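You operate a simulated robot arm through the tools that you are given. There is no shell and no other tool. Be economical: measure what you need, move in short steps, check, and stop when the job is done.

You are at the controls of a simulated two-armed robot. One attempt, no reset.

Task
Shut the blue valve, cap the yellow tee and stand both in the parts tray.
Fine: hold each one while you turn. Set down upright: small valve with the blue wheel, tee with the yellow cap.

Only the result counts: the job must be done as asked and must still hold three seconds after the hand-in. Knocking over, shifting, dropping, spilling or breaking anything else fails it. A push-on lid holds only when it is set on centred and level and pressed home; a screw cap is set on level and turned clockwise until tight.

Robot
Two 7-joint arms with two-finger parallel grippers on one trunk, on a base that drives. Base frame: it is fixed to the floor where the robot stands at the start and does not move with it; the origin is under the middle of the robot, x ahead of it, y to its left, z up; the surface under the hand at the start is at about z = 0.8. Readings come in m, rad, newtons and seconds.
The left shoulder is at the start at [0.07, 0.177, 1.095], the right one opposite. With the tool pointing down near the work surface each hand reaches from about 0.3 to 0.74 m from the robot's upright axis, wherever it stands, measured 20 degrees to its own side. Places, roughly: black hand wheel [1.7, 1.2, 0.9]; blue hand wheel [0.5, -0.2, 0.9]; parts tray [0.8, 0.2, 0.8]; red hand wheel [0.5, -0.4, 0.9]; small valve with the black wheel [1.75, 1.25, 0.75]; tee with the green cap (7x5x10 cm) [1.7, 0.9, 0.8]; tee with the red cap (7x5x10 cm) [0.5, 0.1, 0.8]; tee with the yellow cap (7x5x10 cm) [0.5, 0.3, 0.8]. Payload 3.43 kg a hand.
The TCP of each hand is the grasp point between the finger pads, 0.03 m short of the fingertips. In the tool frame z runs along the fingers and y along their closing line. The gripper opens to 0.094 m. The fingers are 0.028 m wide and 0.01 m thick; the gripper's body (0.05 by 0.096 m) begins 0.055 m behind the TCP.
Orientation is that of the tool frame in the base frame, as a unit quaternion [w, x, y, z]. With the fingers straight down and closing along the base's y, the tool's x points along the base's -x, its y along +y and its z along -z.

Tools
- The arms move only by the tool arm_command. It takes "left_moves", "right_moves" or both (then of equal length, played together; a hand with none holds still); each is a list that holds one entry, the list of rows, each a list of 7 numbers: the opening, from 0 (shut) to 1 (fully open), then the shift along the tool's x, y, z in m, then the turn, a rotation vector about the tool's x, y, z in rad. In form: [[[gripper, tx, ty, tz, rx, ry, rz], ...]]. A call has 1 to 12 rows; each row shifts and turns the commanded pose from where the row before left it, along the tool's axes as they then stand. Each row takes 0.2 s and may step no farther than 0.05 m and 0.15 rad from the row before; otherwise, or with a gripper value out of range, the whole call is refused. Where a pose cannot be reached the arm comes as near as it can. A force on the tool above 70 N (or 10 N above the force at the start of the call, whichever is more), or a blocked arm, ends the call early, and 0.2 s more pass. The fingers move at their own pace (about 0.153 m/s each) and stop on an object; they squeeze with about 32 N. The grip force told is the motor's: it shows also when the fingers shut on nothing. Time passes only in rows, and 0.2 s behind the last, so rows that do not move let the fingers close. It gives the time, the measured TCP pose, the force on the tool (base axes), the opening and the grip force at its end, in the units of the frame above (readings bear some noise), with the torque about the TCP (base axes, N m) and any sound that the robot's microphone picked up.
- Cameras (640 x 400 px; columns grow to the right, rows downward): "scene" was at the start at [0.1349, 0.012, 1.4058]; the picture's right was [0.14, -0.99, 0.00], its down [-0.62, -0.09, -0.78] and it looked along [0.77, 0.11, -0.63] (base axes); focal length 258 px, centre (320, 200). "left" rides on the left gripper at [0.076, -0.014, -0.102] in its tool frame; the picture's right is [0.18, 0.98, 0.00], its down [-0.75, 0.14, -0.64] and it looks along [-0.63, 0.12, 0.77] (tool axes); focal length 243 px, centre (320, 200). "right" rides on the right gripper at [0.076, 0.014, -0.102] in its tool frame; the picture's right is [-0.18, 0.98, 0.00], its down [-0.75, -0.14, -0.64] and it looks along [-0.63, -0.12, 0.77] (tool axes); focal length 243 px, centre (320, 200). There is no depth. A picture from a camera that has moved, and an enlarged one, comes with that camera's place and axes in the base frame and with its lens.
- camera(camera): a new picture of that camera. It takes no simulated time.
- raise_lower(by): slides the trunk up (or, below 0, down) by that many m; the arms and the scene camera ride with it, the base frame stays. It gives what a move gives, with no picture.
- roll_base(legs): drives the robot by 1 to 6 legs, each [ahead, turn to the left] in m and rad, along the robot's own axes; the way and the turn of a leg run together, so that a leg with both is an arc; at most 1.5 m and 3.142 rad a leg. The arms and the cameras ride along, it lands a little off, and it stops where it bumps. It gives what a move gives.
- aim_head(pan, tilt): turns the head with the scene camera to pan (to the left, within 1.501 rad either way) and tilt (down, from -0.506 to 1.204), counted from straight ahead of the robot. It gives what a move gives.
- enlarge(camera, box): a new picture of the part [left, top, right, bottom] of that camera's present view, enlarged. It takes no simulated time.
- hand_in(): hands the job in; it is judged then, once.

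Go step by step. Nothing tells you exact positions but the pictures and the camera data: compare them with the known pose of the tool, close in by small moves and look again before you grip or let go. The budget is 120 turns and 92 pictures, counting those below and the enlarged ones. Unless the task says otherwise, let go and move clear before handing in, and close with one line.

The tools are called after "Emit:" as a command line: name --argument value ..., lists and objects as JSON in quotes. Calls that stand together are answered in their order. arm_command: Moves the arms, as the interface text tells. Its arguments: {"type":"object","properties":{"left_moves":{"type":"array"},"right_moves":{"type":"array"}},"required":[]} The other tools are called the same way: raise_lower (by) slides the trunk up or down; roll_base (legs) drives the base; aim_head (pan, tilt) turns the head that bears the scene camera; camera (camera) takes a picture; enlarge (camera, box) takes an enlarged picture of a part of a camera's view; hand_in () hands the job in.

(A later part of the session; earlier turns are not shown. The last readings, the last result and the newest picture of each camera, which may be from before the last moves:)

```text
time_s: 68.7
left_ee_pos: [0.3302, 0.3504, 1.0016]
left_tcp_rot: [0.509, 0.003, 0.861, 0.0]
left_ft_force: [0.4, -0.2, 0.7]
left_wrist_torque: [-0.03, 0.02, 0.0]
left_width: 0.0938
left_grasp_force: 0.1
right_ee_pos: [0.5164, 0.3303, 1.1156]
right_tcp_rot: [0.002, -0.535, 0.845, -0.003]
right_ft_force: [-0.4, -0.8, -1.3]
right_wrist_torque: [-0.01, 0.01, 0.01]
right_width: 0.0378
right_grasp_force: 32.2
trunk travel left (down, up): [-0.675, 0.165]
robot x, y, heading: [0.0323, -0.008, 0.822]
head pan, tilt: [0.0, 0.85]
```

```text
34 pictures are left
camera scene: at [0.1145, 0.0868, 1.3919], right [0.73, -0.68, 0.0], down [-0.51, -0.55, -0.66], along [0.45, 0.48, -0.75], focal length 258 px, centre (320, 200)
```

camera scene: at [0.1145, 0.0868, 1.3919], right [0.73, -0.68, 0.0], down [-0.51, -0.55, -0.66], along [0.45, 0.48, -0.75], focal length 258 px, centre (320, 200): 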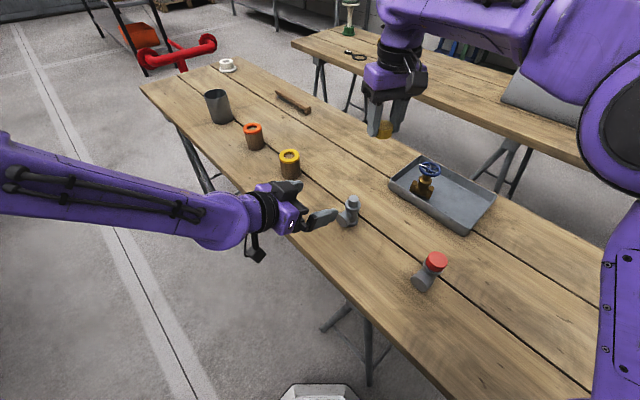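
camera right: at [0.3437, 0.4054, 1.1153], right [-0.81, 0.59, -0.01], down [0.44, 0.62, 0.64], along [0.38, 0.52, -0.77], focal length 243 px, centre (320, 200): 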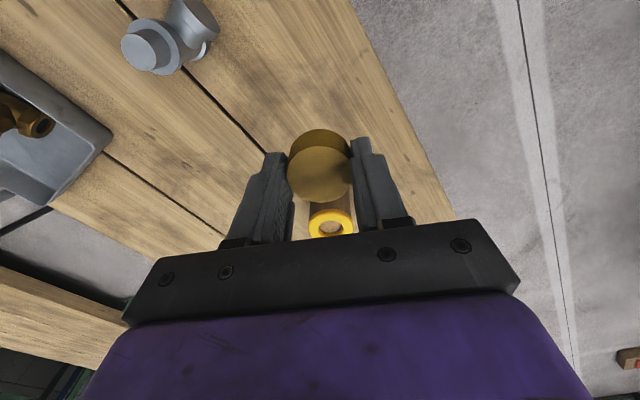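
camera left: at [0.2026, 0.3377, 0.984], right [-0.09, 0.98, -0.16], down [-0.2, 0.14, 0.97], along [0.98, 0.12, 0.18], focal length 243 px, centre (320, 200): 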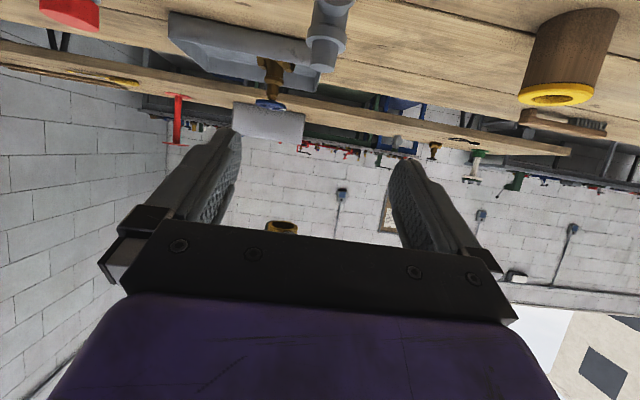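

The left hand is in front of the tee. I'll lower onto the approach line and check alignment with the branch.

Emit:
arm_command --left_moves '[[[1, 0.029, 0, 0.029, 0, 0, 0], [1, 0.029, 0, 0.029, 0, 0, 0], [1, 0.029, 0, 0.029, 0, 0, 0]]]'

Emit:
camera --camera "left"

Emit:
enlarge --camera "scene" --box '[240, 150, 400, 250]'

```text
time_s: 69.5
left_ee_pos: [0.3665, 0.3495, 0.884]
left_tcp_rot: [0.507, 0.001, 0.862, 0.001]
left_ft_force: [0.3, 0.8, -0.7]
left_wrist_torque: [-0.02, 0.0, 0.0]
left_width: 0.0939
left_grasp_force: 0.2
right_ee_pos: [0.519, 0.3284, 1.1138]
right_tcp_rot: [0.002, -0.536, 0.844, -0.003]
right_ft_force: [-0.4, -0.2, -0.1]
right_wrist_torque: [-0.01, -0.02, 0.0]
right_width: 0.0379
right_grasp_force: 32.0
trunk travel left (down, up): [-0.675, 0.165]
robot x, y, heading: [0.0258, -0.0107, 0.821]
head pan, tilt: [0.0, 0.85]
```

```text
33 pictures are left
camera left: at [0.2387, 0.3367, 0.8672], right [-0.09, 0.98, -0.16], down [-0.2, 0.14, 0.97], along [0.98, 0.12, 0.18], focal length 243 px, centre (320, 200)
```

left: 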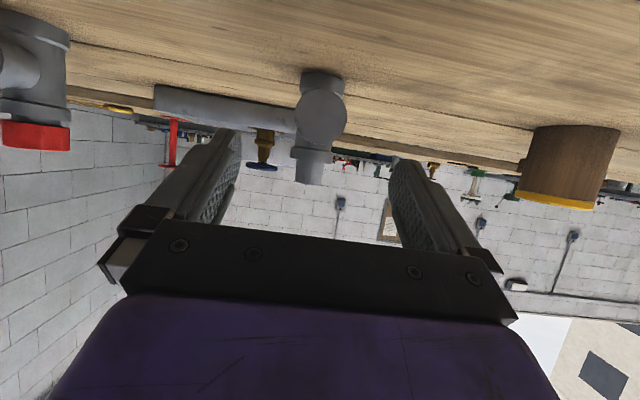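

```text
4.00 times, centred on (320, 200) of scene
camera zoom: at [0.1165, 0.0857, 1.3918], right [0.73, -0.68, 0.0], down [-0.51, -0.55, -0.66], along [0.45, 0.48, -0.75], focal length 1030 px, centre (320, 200)
```

zoom: 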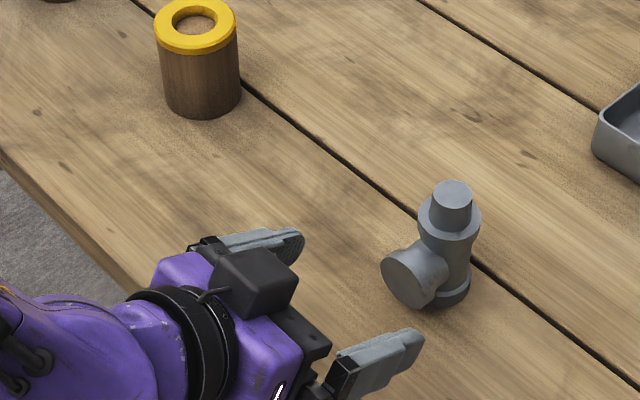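

The branch centre is at y≈0.351, in line with the fingers. I'll advance to straddle it.

Emit:
arm_command --left_moves '[[[1, 0, 0.0015, 0.035, 0, 0, 0], [1, 0, 0, 0.035, 0, 0, 0], [1, 0, 0, 0.027, 0, 0, 0]]]'

Emit:
camera --camera "left"

Emit:
enlarge --camera "scene" --box '[280, 170, 400, 245]'

```text
time_s: 70.3
left_ee_pos: [0.4494, 0.3514, 0.8361]
left_tcp_rot: [0.508, 0.001, 0.861, 0.001]
left_ft_force: [0.2, -0.3, 0.1]
left_wrist_torque: [0.01, -0.01, -0.02]
left_width: 0.0939
left_grasp_force: 0.1
right_ee_pos: [0.5182, 0.3285, 1.1162]
right_tcp_rot: [0.002, -0.535, 0.845, -0.004]
right_ft_force: [0.0, 0.0, -0.1]
right_wrist_torque: [-0.04, 0.0, -0.03]
right_width: 0.0374
right_grasp_force: 31.6
trunk travel left (down, up): [-0.675, 0.165]
robot x, y, heading: [0.0284, -0.0105, 0.821]
head pan, tilt: [0.0, 0.85]
```

```text
31 pictures are left
camera left: at [0.3217, 0.3381, 0.8197], right [-0.09, 0.98, -0.16], down [-0.2, 0.14, 0.97], along [0.98, 0.12, 0.18], focal length 243 px, centre (320, 200)
```

left: 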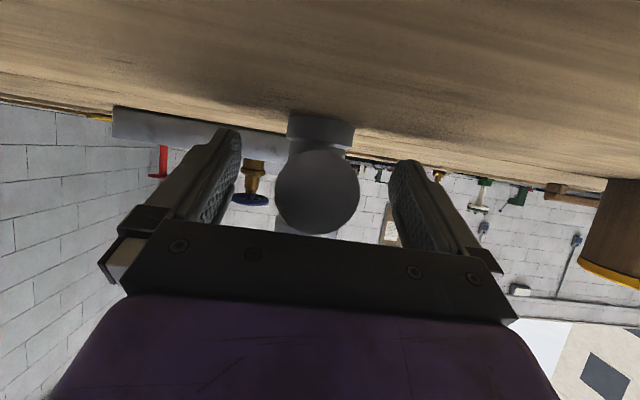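

```text
5.33 times, centred on (340, 208) of scene
camera zoom: at [0.1156, 0.0855, 1.3919], right [0.73, -0.68, 0.0], down [-0.51, -0.55, -0.66], along [0.45, 0.48, -0.75], focal length 1374 px, centre (213, 160)
```

zoom: 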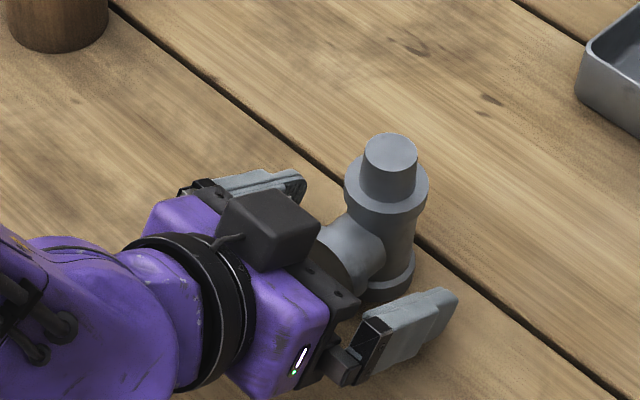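

Emit:
arm_command --left_moves '[[[1, -0.0035, 0, 0.008, 0, 0, 0], [0, 0, 0, 0, 0, 0, 0], [0, 0, 0, 0, 0, 0, 0], [0, 0, 0, 0, 0, 0, 0], [0, 0, 0, 0, 0, 0, 0]]]'

Emit:
enlarge --camera "scene" --box '[280, 170, 400, 245]'

Emit:
enlarge --camera "right" --box '[220, 0, 480, 220]'

```text
time_s: 71.5
left_ee_pos: [0.458, 0.351, 0.8349]
left_tcp_rot: [0.508, 0.001, 0.862, 0.001]
left_ft_force: [0.0, -0.1, -0.3]
left_wrist_torque: [0.02, 0.04, 0.01]
left_width: 0.042
left_grasp_force: 32.3
right_ee_pos: [0.5188, 0.3292, 1.1153]
right_tcp_rot: [0.003, -0.535, 0.845, -0.003]
right_ft_force: [1.6, 0.4, -0.1]
right_wrist_torque: [0.02, -0.01, 0.01]
right_width: 0.0375
right_grasp_force: 32.2
trunk travel left (down, up): [-0.675, 0.165]
robot x, y, heading: [0.0233, -0.0081, 0.823]
head pan, tilt: [0.0, 0.85]
```

```text
5.33 times, centred on (340, 208) of scene
camera zoom: at [0.1154, 0.0856, 1.3918], right [0.73, -0.68, 0.0], down [-0.51, -0.55, -0.66], along [0.45, 0.48, -0.75], focal length 1374 px, centre (213, 160)
```

zoom: 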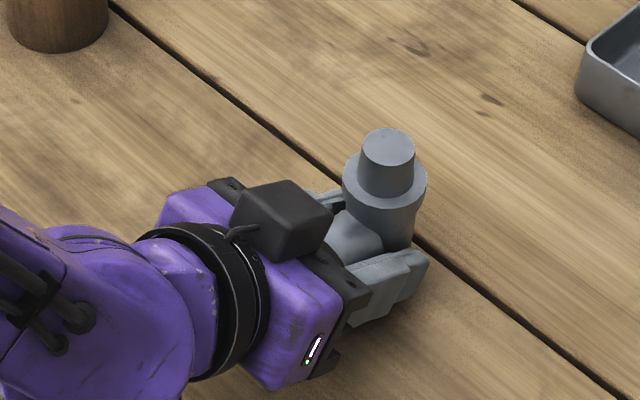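

```text
1.82 times, centred on (350, 110) of right
camera zoom: at [0.4727, 0.2658, 1.2178], right [-0.81, 0.59, -0.01], down [0.44, 0.62, 0.64], along [0.38, 0.52, -0.77], focal length 441 px, centre (266, 364)
```

zoom: 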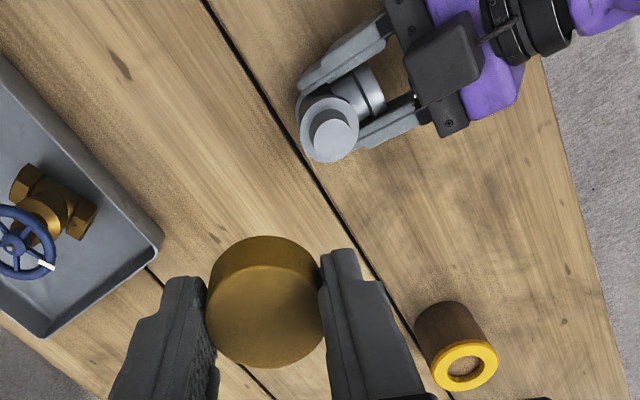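

The tee is held (0.042 m). The spigot top is at about (0.4805, 0.3535, 0.895). I'll bring the cap just above it.

Emit:
arm_command --right_moves '[[[0, -0.0018, 0.0114, 0.039, 0, 0, 0], [0, -0.0018, 0.0114, 0.039, 0, 0, 0], [0, -0.0018, 0.0114, 0.039, 0, 0, 0], [0, -0.0018, 0.0113, 0.034, 0, 0, 0]]]'

Emit:
enlarge --camera "right" --box '[240, 80, 400, 220]'

Emit:
enlarge --camera "scene" --box '[300, 150, 400, 225]'

Emit:
enlarge --camera "left" --box '[220, 80, 420, 240]'

```text
time_s: 72.5
left_ee_pos: [0.4585, 0.3532, 0.835]
left_tcp_rot: [0.508, 0.002, 0.862, 0.001]
left_ft_force: [0.2, 0.2, -0.9]
left_wrist_torque: [0.0, 0.07, 0.0]
left_width: 0.0418
left_grasp_force: 32.4
right_ee_pos: [0.4827, 0.3565, 0.9667]
right_tcp_rot: [0.002, -0.536, 0.844, -0.003]
right_ft_force: [-0.4, 0.1, -0.4]
right_wrist_torque: [0.02, -0.03, -0.01]
right_width: 0.0378
right_grasp_force: 31.8
trunk travel left (down, up): [-0.675, 0.165]
robot x, y, heading: [0.0284, -0.0076, 0.819]
head pan, tilt: [0.0, 0.85]
```

```text
2.86 times, centred on (320, 150) of right
camera zoom: at [0.4372, 0.2929, 1.0687], right [-0.81, 0.59, -0.01], down [0.44, 0.62, 0.64], along [0.38, 0.52, -0.77], focal length 693 px, centre (320, 343)
```

zoom: 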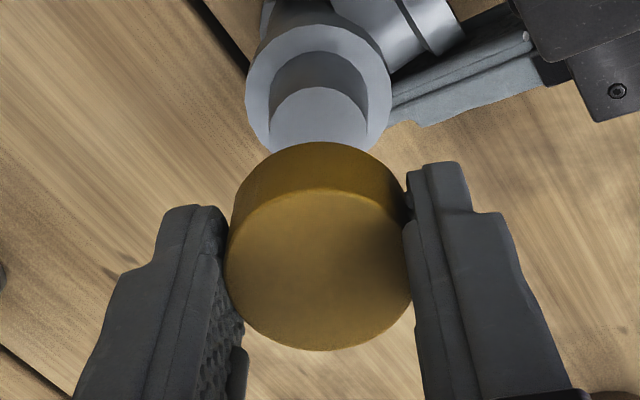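

```text
5.33 times, centred on (350, 188) of scene
camera zoom: at [0.1154, 0.0865, 1.3918], right [0.73, -0.68, 0.0], down [-0.51, -0.55, -0.66], along [0.45, 0.48, -0.75], focal length 1374 px, centre (160, 267)
```

zoom: 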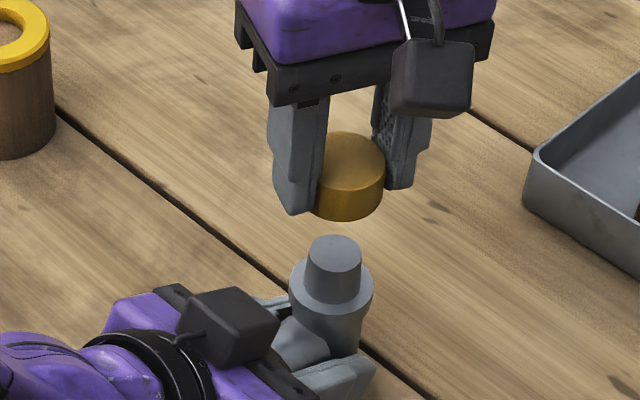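

```text
2.50 times, centred on (320, 160) of left
camera zoom: at [0.3305, 0.3391, 0.8185], right [-0.09, 0.98, -0.16], down [-0.2, 0.14, 0.97], along [0.98, 0.12, 0.18], focal length 606 px, centre (320, 300)
```

zoom: 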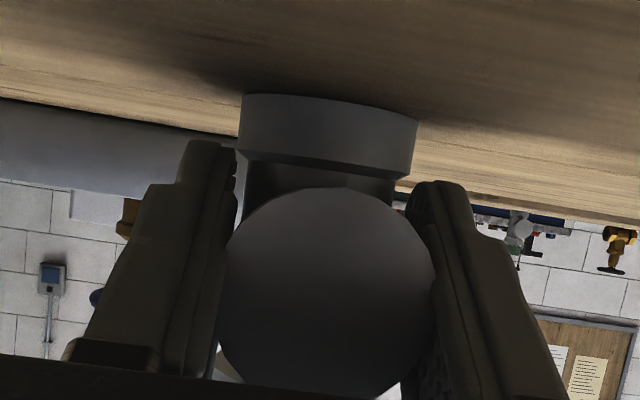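

The cap and spigot look aligned within about 1–2 mm. I'll lower gently, watching the force.

Emit:
arm_command --right_moves '[[[0, 0, 0, 0.015, 0, 0, 0], [0, 0, 0, 0.012, 0, 0, 0], [0, 0, 0, 0.004, 0, 0, 0], [0, 0, 0, 0, 0, 0, 0]]]'

Emit:
arm_command --right_moves '[[[0, 0, 0, 0.003, 0, 0, 0], [0, 0, 0, 0.003, 0, 0, 0], [0, 0, 0, 0, 0, 0, 0]]]'

Emit:
enlarge --camera "scene" --box '[300, 150, 400, 225]'

```text
time_s: 73.5
left_ee_pos: [0.4584, 0.3526, 0.8358]
left_tcp_rot: [0.508, 0.001, 0.862, 0.0]
left_ft_force: [0.5, 0.6, 0.2]
left_wrist_torque: [-0.04, 0.03, 0.03]
left_width: 0.0417
left_grasp_force: 32.1
right_ee_pos: [0.4807, 0.3549, 0.9355]
right_tcp_rot: [0.002, -0.536, 0.844, -0.003]
right_ft_force: [0.2, 0.0, -0.2]
right_wrist_torque: [0.0, 0.03, 0.0]
right_width: 0.0376
right_grasp_force: 32.0
trunk travel left (down, up): [-0.675, 0.165]
robot x, y, heading: [0.0271, -0.0065, 0.818]
head pan, tilt: [0.0, 0.85]
```

```text
time_s: 74.3
left_ee_pos: [0.4586, 0.3513, 0.8347]
left_tcp_rot: [0.508, 0.001, 0.861, 0.001]
left_ft_force: [-0.9, -0.7, 1.0]
left_wrist_torque: [0.01, 0.03, -0.01]
left_width: 0.0416
left_grasp_force: 31.5
right_ee_pos: [0.4827, 0.3547, 0.9286]
right_tcp_rot: [0.001, -0.536, 0.844, -0.003]
right_ft_force: [0.6, -0.2, -0.9]
right_wrist_torque: [-0.01, -0.02, -0.01]
right_width: 0.0378
right_grasp_force: 31.6
trunk travel left (down, up): [-0.675, 0.165]
robot x, y, heading: [0.0253, -0.0097, 0.816]
head pan, tilt: [0.0, 0.85]
```

```text
5.33 times, centred on (350, 188) of scene
camera zoom: at [0.1156, 0.0858, 1.3918], right [0.73, -0.68, 0.0], down [-0.51, -0.55, -0.66], along [0.45, 0.48, -0.75], focal length 1374 px, centre (160, 267)
```

zoom: 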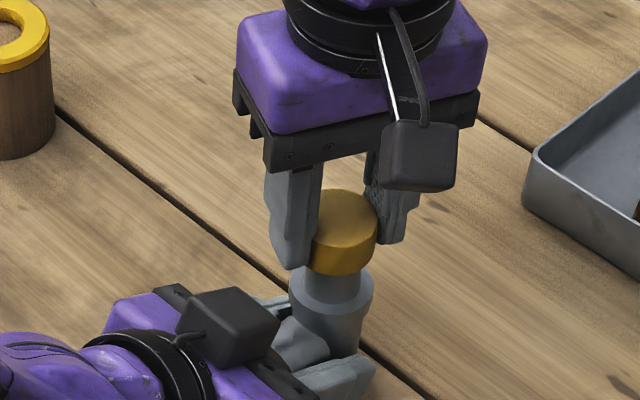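

Emit:
arm_command --right_moves '[[[0, 0, 0, 0.002, 0, 0, 0], [0, 0, 0, 0.002, 0, 0, 0], [0, 0, 0, 0, 0, 0, 0]]]'

Emit:
arm_command --right_moves '[[[0, 0, 0, 0.002, 0, 0, 0], [0, 0, 0, 0.002, 0, 0, 0], [0, 0, 0, 0, 0, 0, 0]]]'

```text
time_s: 75.1
left_ee_pos: [0.4568, 0.3509, 0.8354]
left_tcp_rot: [0.507, 0.002, 0.862, 0.002]
left_ft_force: [8.7, 7.1, -16.0]
left_wrist_torque: [0.22, -0.05, 0.14]
left_width: 0.0418
left_grasp_force: 32.0
right_ee_pos: [0.4827, 0.3542, 0.9283]
right_tcp_rot: [0.005, -0.536, 0.844, -0.003]
right_ft_force: [-3.1, -3.9, 32.1]
right_wrist_torque: [-0.49, 0.41, -0.04]
right_width: 0.0379
right_grasp_force: 31.9
trunk travel left (down, up): [-0.675, 0.165]
robot x, y, heading: [0.0258, -0.008, 0.82]
head pan, tilt: [0.0, 0.85]
```

```text
time_s: 75.9
left_ee_pos: [0.457, 0.3512, 0.8354]
left_tcp_rot: [0.508, 0.002, 0.862, 0.001]
left_ft_force: [0.7, 2.2, -16.3]
left_wrist_torque: [0.45, -0.77, 0.11]
left_width: 0.0415
left_grasp_force: 32.1
right_ee_pos: [0.484, 0.3543, 0.9229]
right_tcp_rot: [0.004, -0.535, 0.845, -0.003]
right_ft_force: [5.4, 1.5, 33.1]
right_wrist_torque: [-0.2, 0.27, -0.01]
right_width: 0.0374
right_grasp_force: 31.4
trunk travel left (down, up): [-0.675, 0.165]
robot x, y, heading: [0.0282, -0.0083, 0.821]
head pan, tilt: [0.0, 0.85]
```

Emit:
enlarge --camera "scene" --box '[310, 165, 390, 225]'

Emit:
enlarge --camera "right" --box '[240, 80, 400, 220]'

```text
6.67 times, centred on (350, 195) of scene
camera zoom: at [0.1144, 0.0848, 1.392], right [0.73, -0.68, 0.0], down [-0.51, -0.55, -0.66], along [0.45, 0.48, -0.75], focal length 1717 px, centre (120, 233)
```

zoom: 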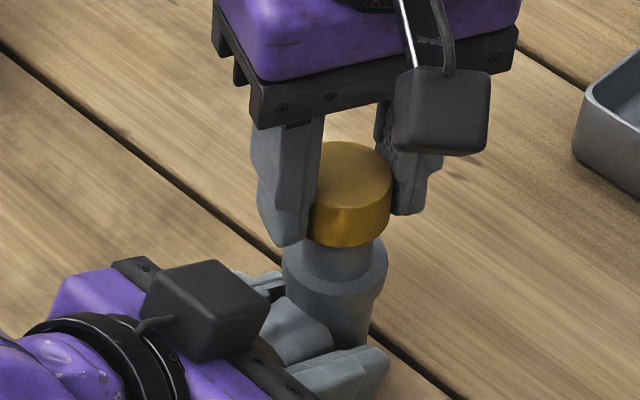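

```text
2.86 times, centred on (320, 150) of right
camera zoom: at [0.4379, 0.2913, 1.0249], right [-0.81, 0.59, -0.01], down [0.44, 0.62, 0.65], along [0.38, 0.52, -0.76], focal length 693 px, centre (320, 343)
```

zoom: 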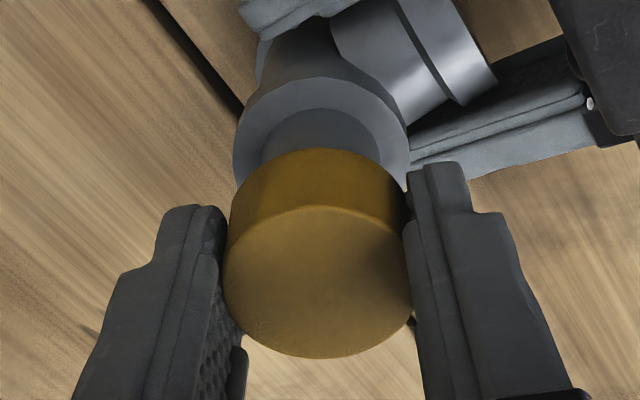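

The cap now rests on the spigot with about 33 N, looking centred. I'll ease the pressure a little and start turning clockwise, watching torque.

Emit:
arm_command --right_moves '[[[0, 0, 0, -0.001, 0, 0, 0], [0, 0, 0, 0, 0, 0, 0.15], [0, 0, 0, 0, 0, 0, 0.15], [0, 0, 0, 0, 0, 0, 0.15], [0, 0, 0, 0, 0, 0, 0.15]]]'

Emit:
enlarge --camera "right" --box '[240, 80, 400, 220]'

Emit:
enlarge --camera "scene" --box '[310, 165, 390, 225]'

```text
time_s: 77.1
left_ee_pos: [0.4582, 0.3511, 0.8349]
left_tcp_rot: [0.509, 0.002, 0.861, 0.0]
left_ft_force: [0.8, -0.5, -4.0]
left_wrist_torque: [0.0, 0.07, 0.01]
left_width: 0.0418
left_grasp_force: 32.0
right_ee_pos: [0.4822, 0.3538, 0.9201]
right_tcp_rot: [0.002, -0.261, 0.965, -0.003]
right_ft_force: [0.6, 0.8, -0.8]
right_wrist_torque: [0.02, -0.02, 0.01]
right_width: 0.0373
right_grasp_force: 31.8
trunk travel left (down, up): [-0.675, 0.165]
robot x, y, heading: [0.0285, -0.0066, 0.816]
head pan, tilt: [0.0, 0.85]
```

```text
2.86 times, centred on (320, 150) of right
camera zoom: at [0.41, 0.3282, 1.0234], right [-0.34, 0.94, -0.01], down [0.72, 0.26, 0.65], along [0.61, 0.21, -0.76], focal length 693 px, centre (320, 343)
```

zoom: 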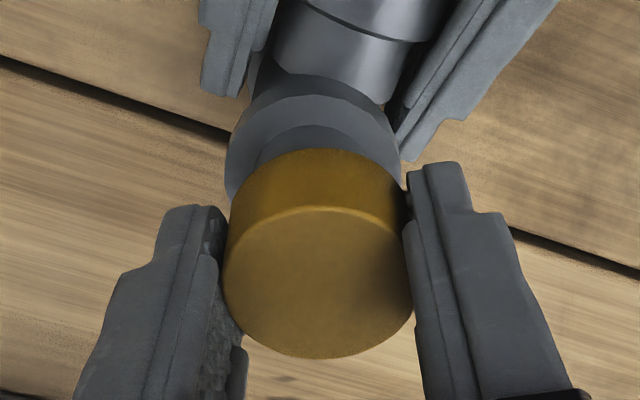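

```text
6.67 times, centred on (350, 195) of scene
camera zoom: at [0.1156, 0.0862, 1.3918], right [0.73, -0.68, 0.0], down [-0.51, -0.55, -0.66], along [0.45, 0.48, -0.75], focal length 1717 px, centre (120, 233)
```

zoom: 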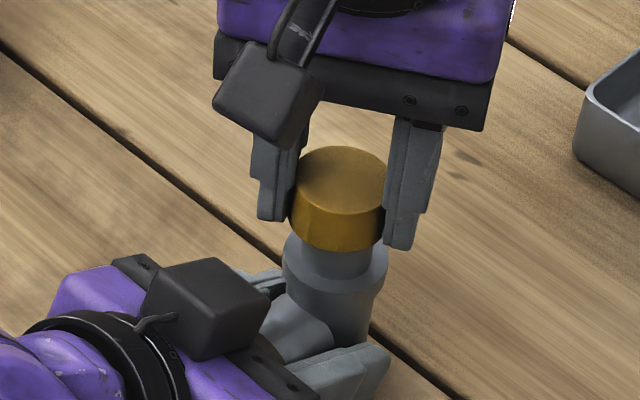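

The push force vanished while turning, so the cap seems to be engaging. I'll keep turning and watch whether it pulls down.

Emit:
arm_command --right_moves '[[[0, 0, 0, 0.001, 0, 0, 0.15], [0, 0, 0, 0, 0, 0, 0.15], [0, 0, 0, 0, 0, 0, 0.15], [0, 0, 0, 0, 0, 0, 0.15], [0, 0, 0, 0, 0, 0, 0.15]]]'

Emit:
enlarge --camera "scene" --box '[310, 165, 390, 225]'

```text
time_s: 78.3
left_ee_pos: [0.458, 0.3523, 0.8363]
left_tcp_rot: [0.508, 0.001, 0.861, 0.002]
left_ft_force: [-0.6, 0.2, -2.1]
left_wrist_torque: [-0.02, -0.02, -0.01]
left_width: 0.0417
left_grasp_force: 32.0
right_ee_pos: [0.4817, 0.355, 0.9211]
right_tcp_rot: [0.004, 0.11, 0.994, -0.002]
right_ft_force: [0.0, 0.0, -0.7]
right_wrist_torque: [-0.02, -0.01, 0.01]
right_width: 0.0376
right_grasp_force: 31.9
trunk travel left (down, up): [-0.675, 0.165]
robot x, y, heading: [0.0313, -0.0086, 0.817]
head pan, tilt: [0.0, 0.85]
```

```text
6.67 times, centred on (350, 195) of scene
camera zoom: at [0.1155, 0.0858, 1.3919], right [0.73, -0.68, 0.0], down [-0.51, -0.55, -0.66], along [0.45, 0.48, -0.75], focal length 1717 px, centre (120, 233)
```

zoom: 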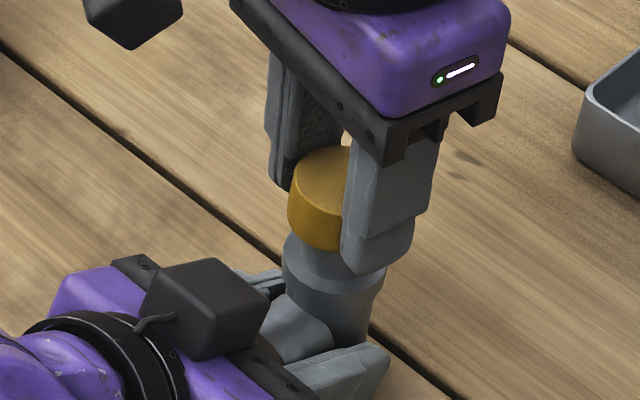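

No torque yet. I'll press down in small steps to see whether the cap is resting on the thread or free.

Emit:
arm_command --right_moves '[[[0, 0, 0, 0.0015, 0, 0, 0], [0, 0, 0, 0, 0, 0, 0]]]'

Emit:
arm_command --right_moves '[[[0, 0, 0, 0.0015, 0, 0, 0], [0, 0, 0, 0, 0, 0, 0]]]'

Emit:
arm_command --right_moves '[[[0, 0, 0, 0.0015, 0, 0, 0], [0, 0, 0, 0, 0, 0, 0]]]'

```text
time_s: 78.9
left_ee_pos: [0.4584, 0.3521, 0.8353]
left_tcp_rot: [0.508, 0.001, 0.861, 0.001]
left_ft_force: [1.4, 3.9, -3.2]
left_wrist_torque: [-0.27, 0.03, 0.09]
left_width: 0.0415
left_grasp_force: 32.0
right_ee_pos: [0.4823, 0.355, 0.9189]
right_tcp_rot: [0.003, 0.109, 0.994, -0.001]
right_ft_force: [0.4, -4.0, 1.3]
right_wrist_torque: [-0.14, -0.02, -0.04]
right_width: 0.0377
right_grasp_force: 32.6
trunk travel left (down, up): [-0.675, 0.165]
robot x, y, heading: [0.0264, -0.0098, 0.819]
head pan, tilt: [0.0, 0.85]
```

```text
time_s: 79.5
left_ee_pos: [0.4586, 0.3529, 0.8348]
left_tcp_rot: [0.508, 0.002, 0.861, 0.001]
left_ft_force: [-0.2, 7.3, -4.4]
left_wrist_torque: [-0.34, 0.1, 0.13]
left_width: 0.0418
left_grasp_force: 32.0
right_ee_pos: [0.4814, 0.3549, 0.9187]
right_tcp_rot: [0.004, 0.108, 0.994, -0.002]
right_ft_force: [0.0, -6.4, 2.1]
right_wrist_torque: [-0.2, 0.05, 0.01]
right_width: 0.0374
right_grasp_force: 31.7
trunk travel left (down, up): [-0.675, 0.165]
robot x, y, heading: [0.0292, -0.0105, 0.82]
head pan, tilt: [0.0, 0.85]
```

```text
time_s: 80.1
left_ee_pos: [0.4577, 0.3507, 0.8367]
left_tcp_rot: [0.509, 0.001, 0.861, 0.002]
left_ft_force: [1.3, 4.4, -4.4]
left_wrist_torque: [-0.21, 0.11, 0.14]
left_width: 0.0419
left_grasp_force: 31.8
right_ee_pos: [0.4825, 0.3548, 0.9166]
right_tcp_rot: [0.003, 0.109, 0.994, -0.001]
right_ft_force: [-1.3, -6.0, 1.7]
right_wrist_torque: [-0.19, 0.06, 0.0]
right_width: 0.0376
right_grasp_force: 32.1
trunk travel left (down, up): [-0.675, 0.165]
robot x, y, heading: [0.0278, -0.0065, 0.82]
head pan, tilt: [0.0, 0.85]
```

The cap is sliding over the spigot with a small side load, so I'll shift 1.2 mm toward -y and keep going down.

Emit:
arm_command --right_moves '[[[0, 0, -0.0012, 0, 0, 0, 0], [0, 0, 0, 0.002, 0, 0, 0], [0, 0, 0, 0.002, 0, 0, 0], [0, 0, 0, 0, 0, 0, 0]]]'

Emit:
arm_command --right_moves '[[[0, 0, 0, 0.002, 0, 0, 0], [0, 0, 0, 0.002, 0, 0, 0], [0, 0, 0, 0, 0, 0, 0]]]'

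Emit:
enlarge --camera "scene" --box '[310, 165, 390, 225]'

```text
time_s: 81.1
left_ee_pos: [0.4586, 0.3525, 0.8359]
left_tcp_rot: [0.507, 0.001, 0.862, 0.001]
left_ft_force: [0.2, -0.1, -2.6]
left_wrist_torque: [0.04, 0.08, -0.01]
left_width: 0.0418
left_grasp_force: 31.6
right_ee_pos: [0.4824, 0.3531, 0.9129]
right_tcp_rot: [0.004, 0.11, 0.994, -0.001]
right_ft_force: [-0.5, 0.5, 0.2]
right_wrist_torque: [0.02, -0.04, 0.0]
right_width: 0.0378
right_grasp_force: 31.8
trunk travel left (down, up): [-0.675, 0.165]
robot x, y, heading: [0.0275, -0.0101, 0.823]
head pan, tilt: [0.0, 0.85]
```

```text
time_s: 81.9
left_ee_pos: [0.4577, 0.3525, 0.8365]
left_tcp_rot: [0.508, 0.001, 0.861, 0.002]
left_ft_force: [8.6, 13.0, -9.6]
left_wrist_torque: [-0.29, 0.22, 0.27]
left_width: 0.0418
left_grasp_force: 32.0
right_ee_pos: [0.4818, 0.3522, 0.9098]
right_tcp_rot: [0.004, 0.109, 0.994, -0.001]
right_ft_force: [-5.8, -13.1, 16.2]
right_wrist_torque: [-0.75, -0.01, -0.01]
right_width: 0.0378
right_grasp_force: 31.8
trunk travel left (down, up): [-0.675, 0.165]
robot x, y, heading: [0.0295, -0.0105, 0.814]
head pan, tilt: [0.0, 0.85]
```

```text
6.67 times, centred on (350, 195) of scene
camera zoom: at [0.1151, 0.0847, 1.3921], right [0.73, -0.68, 0.0], down [-0.51, -0.55, -0.66], along [0.45, 0.48, -0.75], focal length 1717 px, centre (120, 233)
```

zoom: 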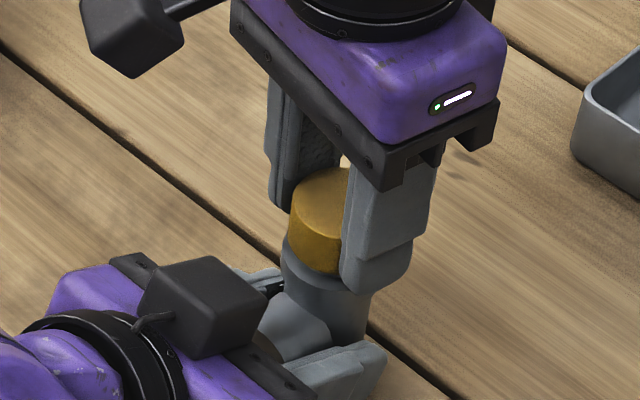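

Contact rises again; my fingertips may be reaching the wider collar. I'll let go of the seated cap, rise and look.

Emit:
arm_command --right_moves '[[[0, 0, 0, -0.002, 0, 0, 0], [1, 0, 0, 0, 0, 0, 0], [1, 0, 0, 0, 0, 0, 0], [1, 0, 0, -0.02, 0, 0, 0], [1, 0, 0, -0.03, 0, 0, -0.15], [1, 0, 0, -0.03, 0, 0, -0.15], [1, 0, 0, 0, 0, 0, -0.15], [1, 0, 0, 0, 0, 0, -0.15], [1, 0, 0, 0, 0, 0, -0.15], [1, 0, 0, 0, 0, 0, -0.15]]]'

Emit:
enlarge --camera "right" --box '[220, 40, 420, 200]'

Emit:
enlarge --camera "scene" --box '[310, 165, 390, 225]'

```text
time_s: 84.1
left_ee_pos: [0.4573, 0.3512, 0.8358]
left_tcp_rot: [0.509, 0.002, 0.861, 0.001]
left_ft_force: [-0.5, -1.3, 2.9]
left_wrist_torque: [-0.09, -0.2, -0.05]
left_width: 0.0416
left_grasp_force: 32.6
right_ee_pos: [0.4797, 0.3539, 0.9904]
right_tcp_rot: [0.003, -0.335, 0.942, -0.003]
right_ft_force: [-0.1, 0.0, -0.1]
right_wrist_torque: [-0.03, 0.03, -0.01]
right_width: 0.0941
right_grasp_force: 0.0
trunk travel left (down, up): [-0.675, 0.165]
robot x, y, heading: [0.0285, -0.0092, 0.819]
head pan, tilt: [0.0, 0.85]
```

```text
2.50 times, centred on (320, 120) of right
camera zoom: at [0.4128, 0.316, 1.0929], right [-0.48, 0.88, -0.01], down [0.67, 0.37, 0.65], along [0.57, 0.31, -0.76], focal length 606 px, centre (320, 400)
```

zoom: 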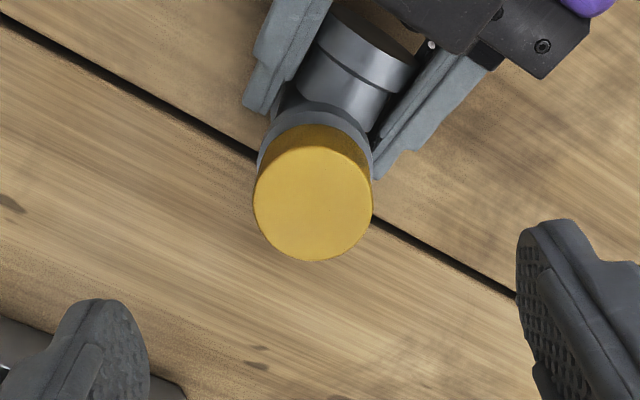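

```text
6.67 times, centred on (350, 195) of scene
camera zoom: at [0.1146, 0.0848, 1.392], right [0.73, -0.68, 0.0], down [-0.51, -0.55, -0.66], along [0.45, 0.48, -0.75], focal length 1717 px, centre (120, 233)
```

zoom: 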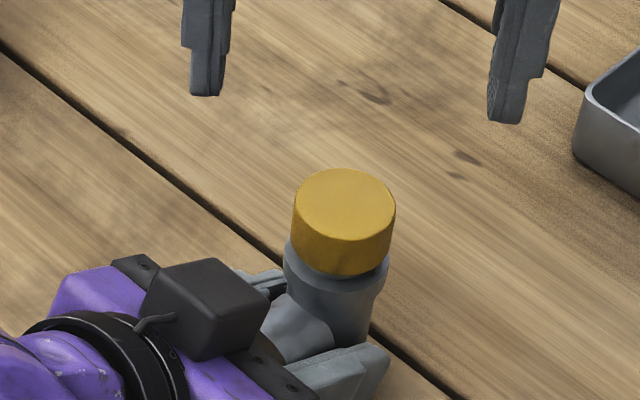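

The cap sits over the spigot, level and just above the collar. I'll recentre, regrip higher on the cap, and turn clockwise.

Emit:
arm_command --right_moves '[[[1, 0.0005, -0.0022, 0, 0, 0, 0], [1, 0, 0, 0, 0, 0, -0.15], [1, 0, 0, 0, 0, 0, -0.15], [1, 0, 0, 0, 0, 0, -0.15], [1, 0, 0, 0.04, 0, 0, 0], [1, 0, 0, 0.032, 0, 0, 0], [1, 0, 0, 0, 0, 0, 0], [0, 0, 0, 0, 0, 0, 0], [0, 0, 0, 0, 0, 0, 0], [0, 0, 0, 0, 0, 0, 0]]]'

Emit:
arm_command --right_moves '[[[0, 0, 0, 0.002, 0, 0, 0], [0, 0, 0, 0, 0, 0, 0.15], [0, 0, 0, 0, 0, 0, 0.15], [0, 0, 0, 0, 0, 0, 0.15], [0, 0, 0, 0, 0, 0, 0.15]]]'

Emit:
enlarge --camera "scene" --box '[310, 165, 390, 225]'

```text
time_s: 86.3
left_ee_pos: [0.4585, 0.3517, 0.8366]
left_tcp_rot: [0.509, 0.002, 0.861, 0.001]
left_ft_force: [12.1, -3.1, -3.8]
left_wrist_torque: [0.13, 0.66, -0.07]
left_width: 0.0416
left_grasp_force: 32.1
right_ee_pos: [0.4829, 0.3524, 0.9194]
right_tcp_rot: [0.002, -0.536, 0.844, -0.002]
right_ft_force: [-13.4, 2.2, 0.1]
right_wrist_torque: [0.13, 0.53, -0.01]
right_width: 0.0377
right_grasp_force: 32.1
trunk travel left (down, up): [-0.675, 0.165]
robot x, y, heading: [0.0322, -0.0079, 0.82]
head pan, tilt: [0.0, 0.85]
```

```text
time_s: 87.5
left_ee_pos: [0.4585, 0.3503, 0.8345]
left_tcp_rot: [0.509, 0.001, 0.861, 0.001]
left_ft_force: [15.7, -1.3, -10.3]
left_wrist_torque: [0.08, 0.43, -0.05]
left_width: 0.0417
left_grasp_force: 31.8
right_ee_pos: [0.4824, 0.3528, 0.918]
right_tcp_rot: [0.003, -0.261, 0.965, -0.002]
right_ft_force: [-16.2, 1.7, 9.1]
right_wrist_torque: [-0.05, 0.99, 0.0]
right_width: 0.0376
right_grasp_force: 32.2
trunk travel left (down, up): [-0.675, 0.165]
robot x, y, heading: [0.0276, -0.008, 0.818]
head pan, tilt: [0.0, 0.85]
```

```text
6.67 times, centred on (350, 195) of scene
camera zoom: at [0.1152, 0.0855, 1.3919], right [0.73, -0.68, 0.0], down [-0.51, -0.55, -0.66], along [0.45, 0.48, -0.75], focal length 1717 px, centre (120, 233)
```

zoom: 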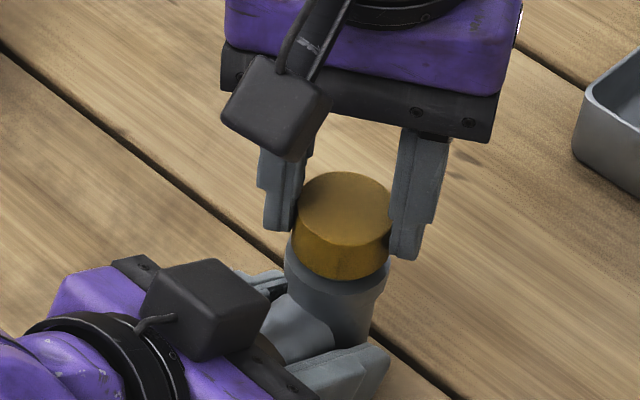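

Emit:
arm_command --right_moves '[[[0, 0.001, 0.0006, 0, 0, 0, 0], [0, 0, 0, 0.001, 0, 0, 0.15], [0, 0, 0, 0, 0, 0, 0.15], [0, 0, 0, 0, 0, 0, 0.15], [0, 0, 0, 0.001, 0, 0, 0.15], [0, 0, 0, 0, 0, 0, 0.15], [0, 0, 0, 0, 0, 0, 0.15], [0, 0, 0, 0, 0, 0, 0.15], [0, 0, 0, 0, 0, 0, 0.15]]]'

Emit:
enlarge --camera "scene" --box '[310, 165, 390, 225]'

```text
time_s: 89.5
left_ee_pos: [0.4579, 0.3529, 0.8367]
left_tcp_rot: [0.51, 0.001, 0.86, 0.001]
left_ft_force: [14.0, 6.8, -10.9]
left_wrist_torque: [-0.03, 0.52, 0.18]
left_width: 0.0419
left_grasp_force: 32.3
right_ee_pos: [0.4864, 0.3512, 0.9172]
right_tcp_rot: [-0.007, 0.336, 0.942, 0.002]
right_ft_force: [-13.0, -7.4, 9.1]
right_wrist_torque: [-0.62, 0.74, 0.06]
right_width: 0.0376
right_grasp_force: 32.0
trunk travel left (down, up): [-0.675, 0.165]
robot x, y, heading: [0.029, -0.0089, 0.823]
head pan, tilt: [0.0, 0.85]
```

```text
6.67 times, centred on (350, 195) of scene
camera zoom: at [0.1153, 0.0857, 1.3918], right [0.73, -0.68, 0.0], down [-0.51, -0.55, -0.66], along [0.45, 0.48, -0.75], focal length 1717 px, centre (120, 233)
```

zoom: 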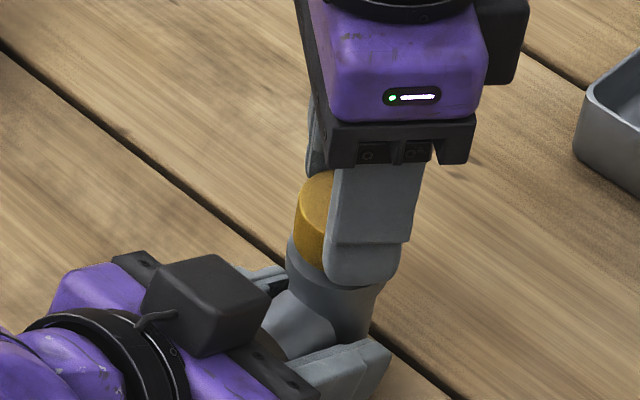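

The lateral load persists. I'll release, swing back and look at how the cap sits.

Emit:
arm_command --right_moves '[[[1, 0, 0, 0, 0, 0, 0], [1, 0, 0, 0, 0, 0, 0], [1, 0, 0, -0.03, 0, 0, -0.15], [1, 0, 0, -0.03, 0, 0, -0.15], [1, 0, 0, 0, 0, 0, -0.15], [1, 0, 0, 0, 0, 0, -0.15], [1, 0, 0, 0, 0, 0, -0.15], [1, 0, 0, 0, 0, 0, -0.15], [1, 0, 0, 0, 0, 0, -0.15], [1, 0, 0, 0, 0, 0, -0.15], [1, 0, 0, 0, 0, 0, -0.15], [1, 0, 0, 0, 0, 0, -0.15]]]'

Emit:
enlarge --camera "right" --box '[220, 40, 420, 200]'

Emit:
enlarge --camera "scene" --box '[310, 165, 390, 225]'

```text
time_s: 92.1
left_ee_pos: [0.4585, 0.3515, 0.8365]
left_tcp_rot: [0.509, 0.002, 0.861, 0.002]
left_ft_force: [0.0, -0.2, 7.6]
left_wrist_torque: [-0.16, -0.39, 0.0]
left_width: 0.0417
left_grasp_force: 31.7
right_ee_pos: [0.4805, 0.3504, 0.9765]
right_tcp_rot: [0.004, -0.406, 0.914, -0.002]
right_ft_force: [-0.2, -0.1, -0.8]
right_wrist_torque: [0.02, 0.0, 0.0]
right_width: 0.094
right_grasp_force: 0.1
trunk travel left (down, up): [-0.675, 0.165]
robot x, y, heading: [0.0278, -0.0087, 0.823]
head pan, tilt: [0.0, 0.85]
```

```text
2.50 times, centred on (320, 120) of right
camera zoom: at [0.4192, 0.3032, 1.0777], right [-0.6, 0.8, -0.01], down [0.61, 0.46, 0.65], along [0.52, 0.39, -0.76], focal length 606 px, centre (320, 400)
```

zoom: 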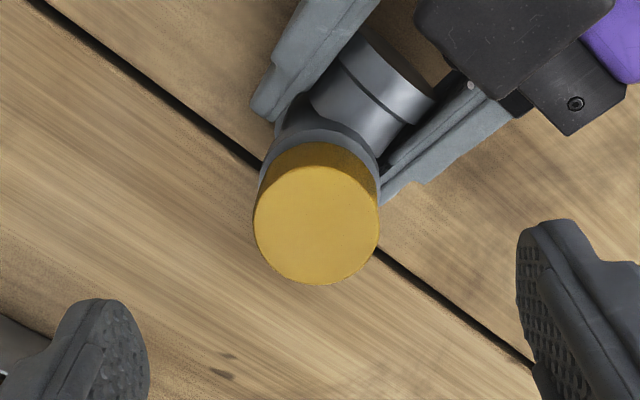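

```text
6.67 times, centred on (350, 195) of scene
camera zoom: at [0.1141, 0.0845, 1.3921], right [0.73, -0.68, 0.0], down [-0.51, -0.55, -0.66], along [0.45, 0.48, -0.75], focal length 1717 px, centre (120, 233)
```

zoom: 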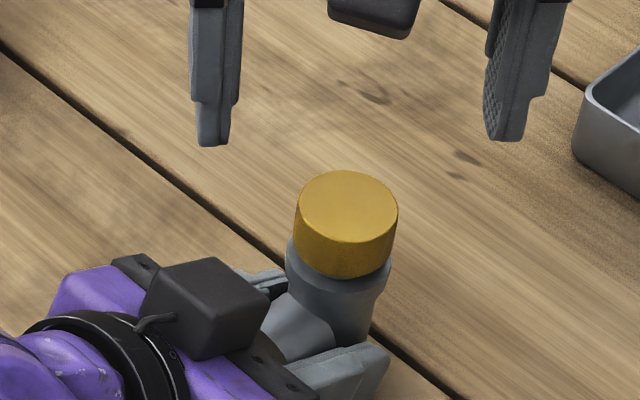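

Emit:
enlarge --camera "scene" --box '[334, 184, 374, 214]'

Emit:
enlarge --camera "scene" --box '[400, 240, 460, 300]'

```text
13.33 times, centred on (354, 199) of scene
camera zoom: at [0.1141, 0.0845, 1.3921], right [0.73, -0.68, 0.0], down [-0.51, -0.55, -0.66], along [0.45, 0.48, -0.75], focal length 3434 px, centre (-133, 213)
```

zoom: 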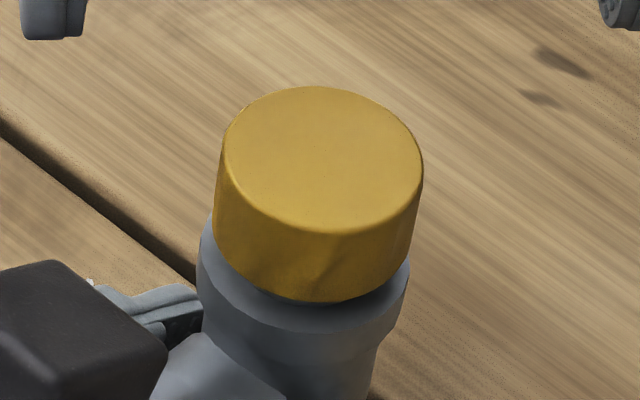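

```text
6.67 times, centred on (430, 270) of scene
camera zoom: at [0.1141, 0.0845, 1.3921], right [0.73, -0.68, 0.0], down [-0.51, -0.55, -0.66], along [0.45, 0.48, -0.75], focal length 1717 px, centre (-413, -267)
```

zoom: 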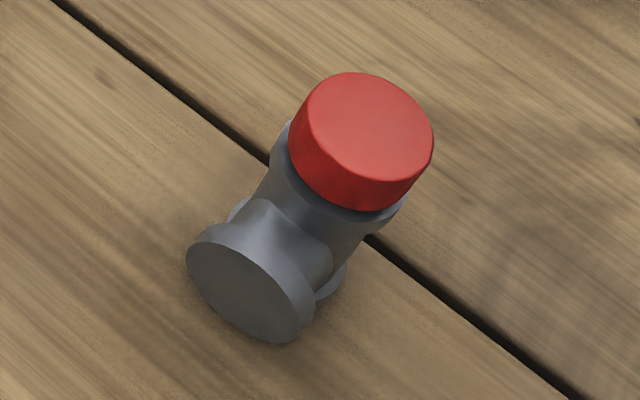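

The cap still has about 3 mm to go compared with the red one. I'll grip again and keep turning with slight down pressure.

Emit:
arm_command --right_moves '[[[1, 0, -0.0005, 0, 0, 0, -0.15], [1, 0, 0, 0, 0, 0, -0.14], [1, 0, 0, 0.03, 0, 0, 0], [1, 0, 0, 0.03, 0, 0, 0], [1, 0, 0, 0, 0, 0, 0], [0, 0, 0, 0, 0, 0, 0], [0, 0, 0, 0, 0, 0, 0], [0, 0, 0, 0, 0, 0, 0]]]'

Emit:
arm_command --right_moves '[[[0, 0, 0, 0.001, 0, 0, 0.15], [0, 0, 0, 0.001, 0, 0, 0.15], [0, 0, 0, 0, 0, 0, 0.15], [0, 0, 0, 0, 0, 0, 0.15], [0, 0, 0, 0, 0, 0, 0.15]]]'

Emit:
arm_command --right_moves '[[[0, 0, 0, 0, 0, 0, 0.15], [0, 0, 0, 0, 0, 0, 0.15], [0, 0, 0, 0, 0, 0, 0.15], [0, 0, 0, 0, 0, 0, 0.15], [0, 0, 0, 0, 0, 0, 0.15]]]'

```text
time_s: 93.1
left_ee_pos: [0.4555, 0.352, 0.8339]
left_tcp_rot: [0.506, -0.003, 0.862, 0.001]
left_ft_force: [0.5, -2.0, 4.8]
left_wrist_torque: [-0.67, -0.25, -0.21]
left_width: 0.0419
left_grasp_force: 32.5
right_ee_pos: [0.4812, 0.3518, 0.9328]
right_tcp_rot: [0.008, -0.535, 0.845, 0.002]
right_ft_force: [-0.9, -5.1, 11.6]
right_wrist_torque: [-0.02, 0.71, 0.3]
right_width: 0.0935
right_grasp_force: 0.0
trunk travel left (down, up): [-0.675, 0.165]
robot x, y, heading: [0.0285, -0.0074, 0.826]
head pan, tilt: [0.0, 0.85]
stopped in row 4 (right hand): the force on the tool passed its limit at 106 N (the readings are from after the stop); the commanded pose is now the measured one
```

```text
time_s: 94.3
left_ee_pos: [0.4565, 0.3525, 0.8354]
left_tcp_rot: [0.508, -0.003, 0.862, 0.002]
left_ft_force: [25.1, -3.6, 6.3]
left_wrist_torque: [0.09, 0.68, -0.11]
left_width: 0.0415
left_grasp_force: 31.6
right_ee_pos: [0.4815, 0.3517, 0.9304]
right_tcp_rot: [0.007, -0.187, 0.982, 0.006]
right_ft_force: [-20.6, 2.1, 13.8]
right_wrist_torque: [-0.07, 0.98, 0.0]
right_width: 0.0374
right_grasp_force: 31.7
trunk travel left (down, up): [-0.675, 0.165]
robot x, y, heading: [0.0277, -0.0039, 0.818]
head pan, tilt: [0.0, 0.85]
```

```text
time_s: 95.5
left_ee_pos: [0.4566, 0.352, 0.8339]
left_tcp_rot: [0.508, -0.002, 0.861, 0.001]
left_ft_force: [22.7, -3.8, 19.7]
left_wrist_torque: [-0.14, 0.18, -0.13]
left_width: 0.0418
left_grasp_force: 31.9
right_ee_pos: [0.4828, 0.3509, 0.9313]
right_tcp_rot: [0.002, 0.187, 0.982, 0.008]
right_ft_force: [-17.3, 1.0, 1.2]
right_wrist_torque: [-0.16, 0.32, 0.02]
right_width: 0.0375
right_grasp_force: 32.4
trunk travel left (down, up): [-0.675, 0.165]
robot x, y, heading: [0.0339, -0.0073, 0.818]
head pan, tilt: [0.0, 0.85]
```

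On that descent an open finger struck the left hand's block, so I now grip high on the cap. I'll check the state before going on.

Emit:
enlarge --camera "scene" --box '[290, 155, 400, 235]'

```text
5.00 times, centred on (345, 195) of scene
camera zoom: at [0.1138, 0.0826, 1.3922], right [0.73, -0.68, 0.0], down [-0.51, -0.55, -0.66], along [0.45, 0.48, -0.75], focal length 1288 px, centre (195, 225)
```

zoom: 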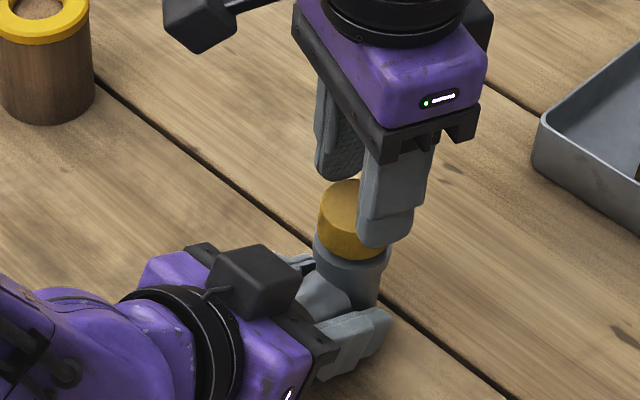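

All in place. I'll open only part-way from now on to clear the block, swing back, lower 12 mm, then regrip.

Emit:
arm_command --right_moves '[[[0.65, 0, 0, 0, 0, 0, 0], [0.65, 0.0014, -0.0005, 0, 0, 0, 0], [0.65, 0, 0, 0, 0, 0, -0.15], [0.65, 0, 0, 0, 0, 0, -0.15], [0.65, 0, 0, 0, 0, 0, -0.15], [0.65, 0, 0, 0, 0, 0, -0.15], [0.65, 0, 0, 0, 0, 0, -0.15], [0.65, 0, 0, 0, 0, 0, -0.15], [0.65, 0, 0, 0, 0, 0, -0.15], [0.65, 0, 0, 0, 0, 0, -0.15]]]'

Emit:
enlarge --camera "right" --box '[220, 60, 420, 220]'

Emit:
enlarge --camera "scene" --box '[334, 184, 374, 214]'

```text
time_s: 97.7
left_ee_pos: [0.456, 0.3521, 0.8344]
left_tcp_rot: [0.507, -0.002, 0.862, 0.001]
left_ft_force: [6.9, -0.3, 29.0]
left_wrist_torque: [-0.04, -0.41, 0.0]
left_width: 0.0416
left_grasp_force: 32.1
right_ee_pos: [0.4803, 0.3524, 0.9305]
right_tcp_rot: [0.007, -0.404, 0.915, 0.005]
right_ft_force: [-0.6, -0.1, 0.3]
right_wrist_torque: [0.05, -0.02, 0.0]
right_width: 0.0613
right_grasp_force: 0.0
trunk travel left (down, up): [-0.675, 0.165]
robot x, y, heading: [0.0316, -0.0074, 0.819]
head pan, tilt: [0.0, 0.85]
```

```text
2.50 times, centred on (320, 140) of right
camera zoom: at [0.4178, 0.3033, 1.0325], right [-0.6, 0.8, 0.0], down [0.61, 0.45, 0.65], along [0.52, 0.4, -0.76], focal length 606 px, centre (320, 350)
```

zoom: 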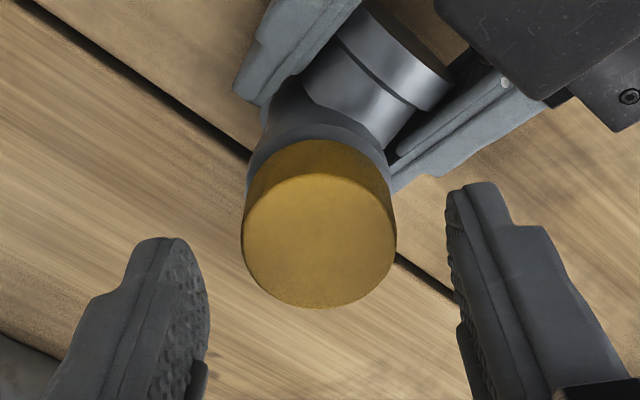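

```text
13.33 times, centred on (354, 199) of scene
camera zoom: at [0.1134, 0.0825, 1.3923], right [0.73, -0.68, 0.0], down [-0.51, -0.55, -0.66], along [0.45, 0.48, -0.75], focal length 3434 px, centre (-133, 213)
```

zoom: 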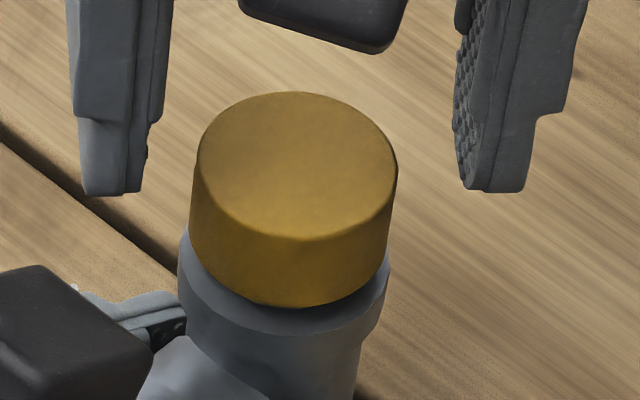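

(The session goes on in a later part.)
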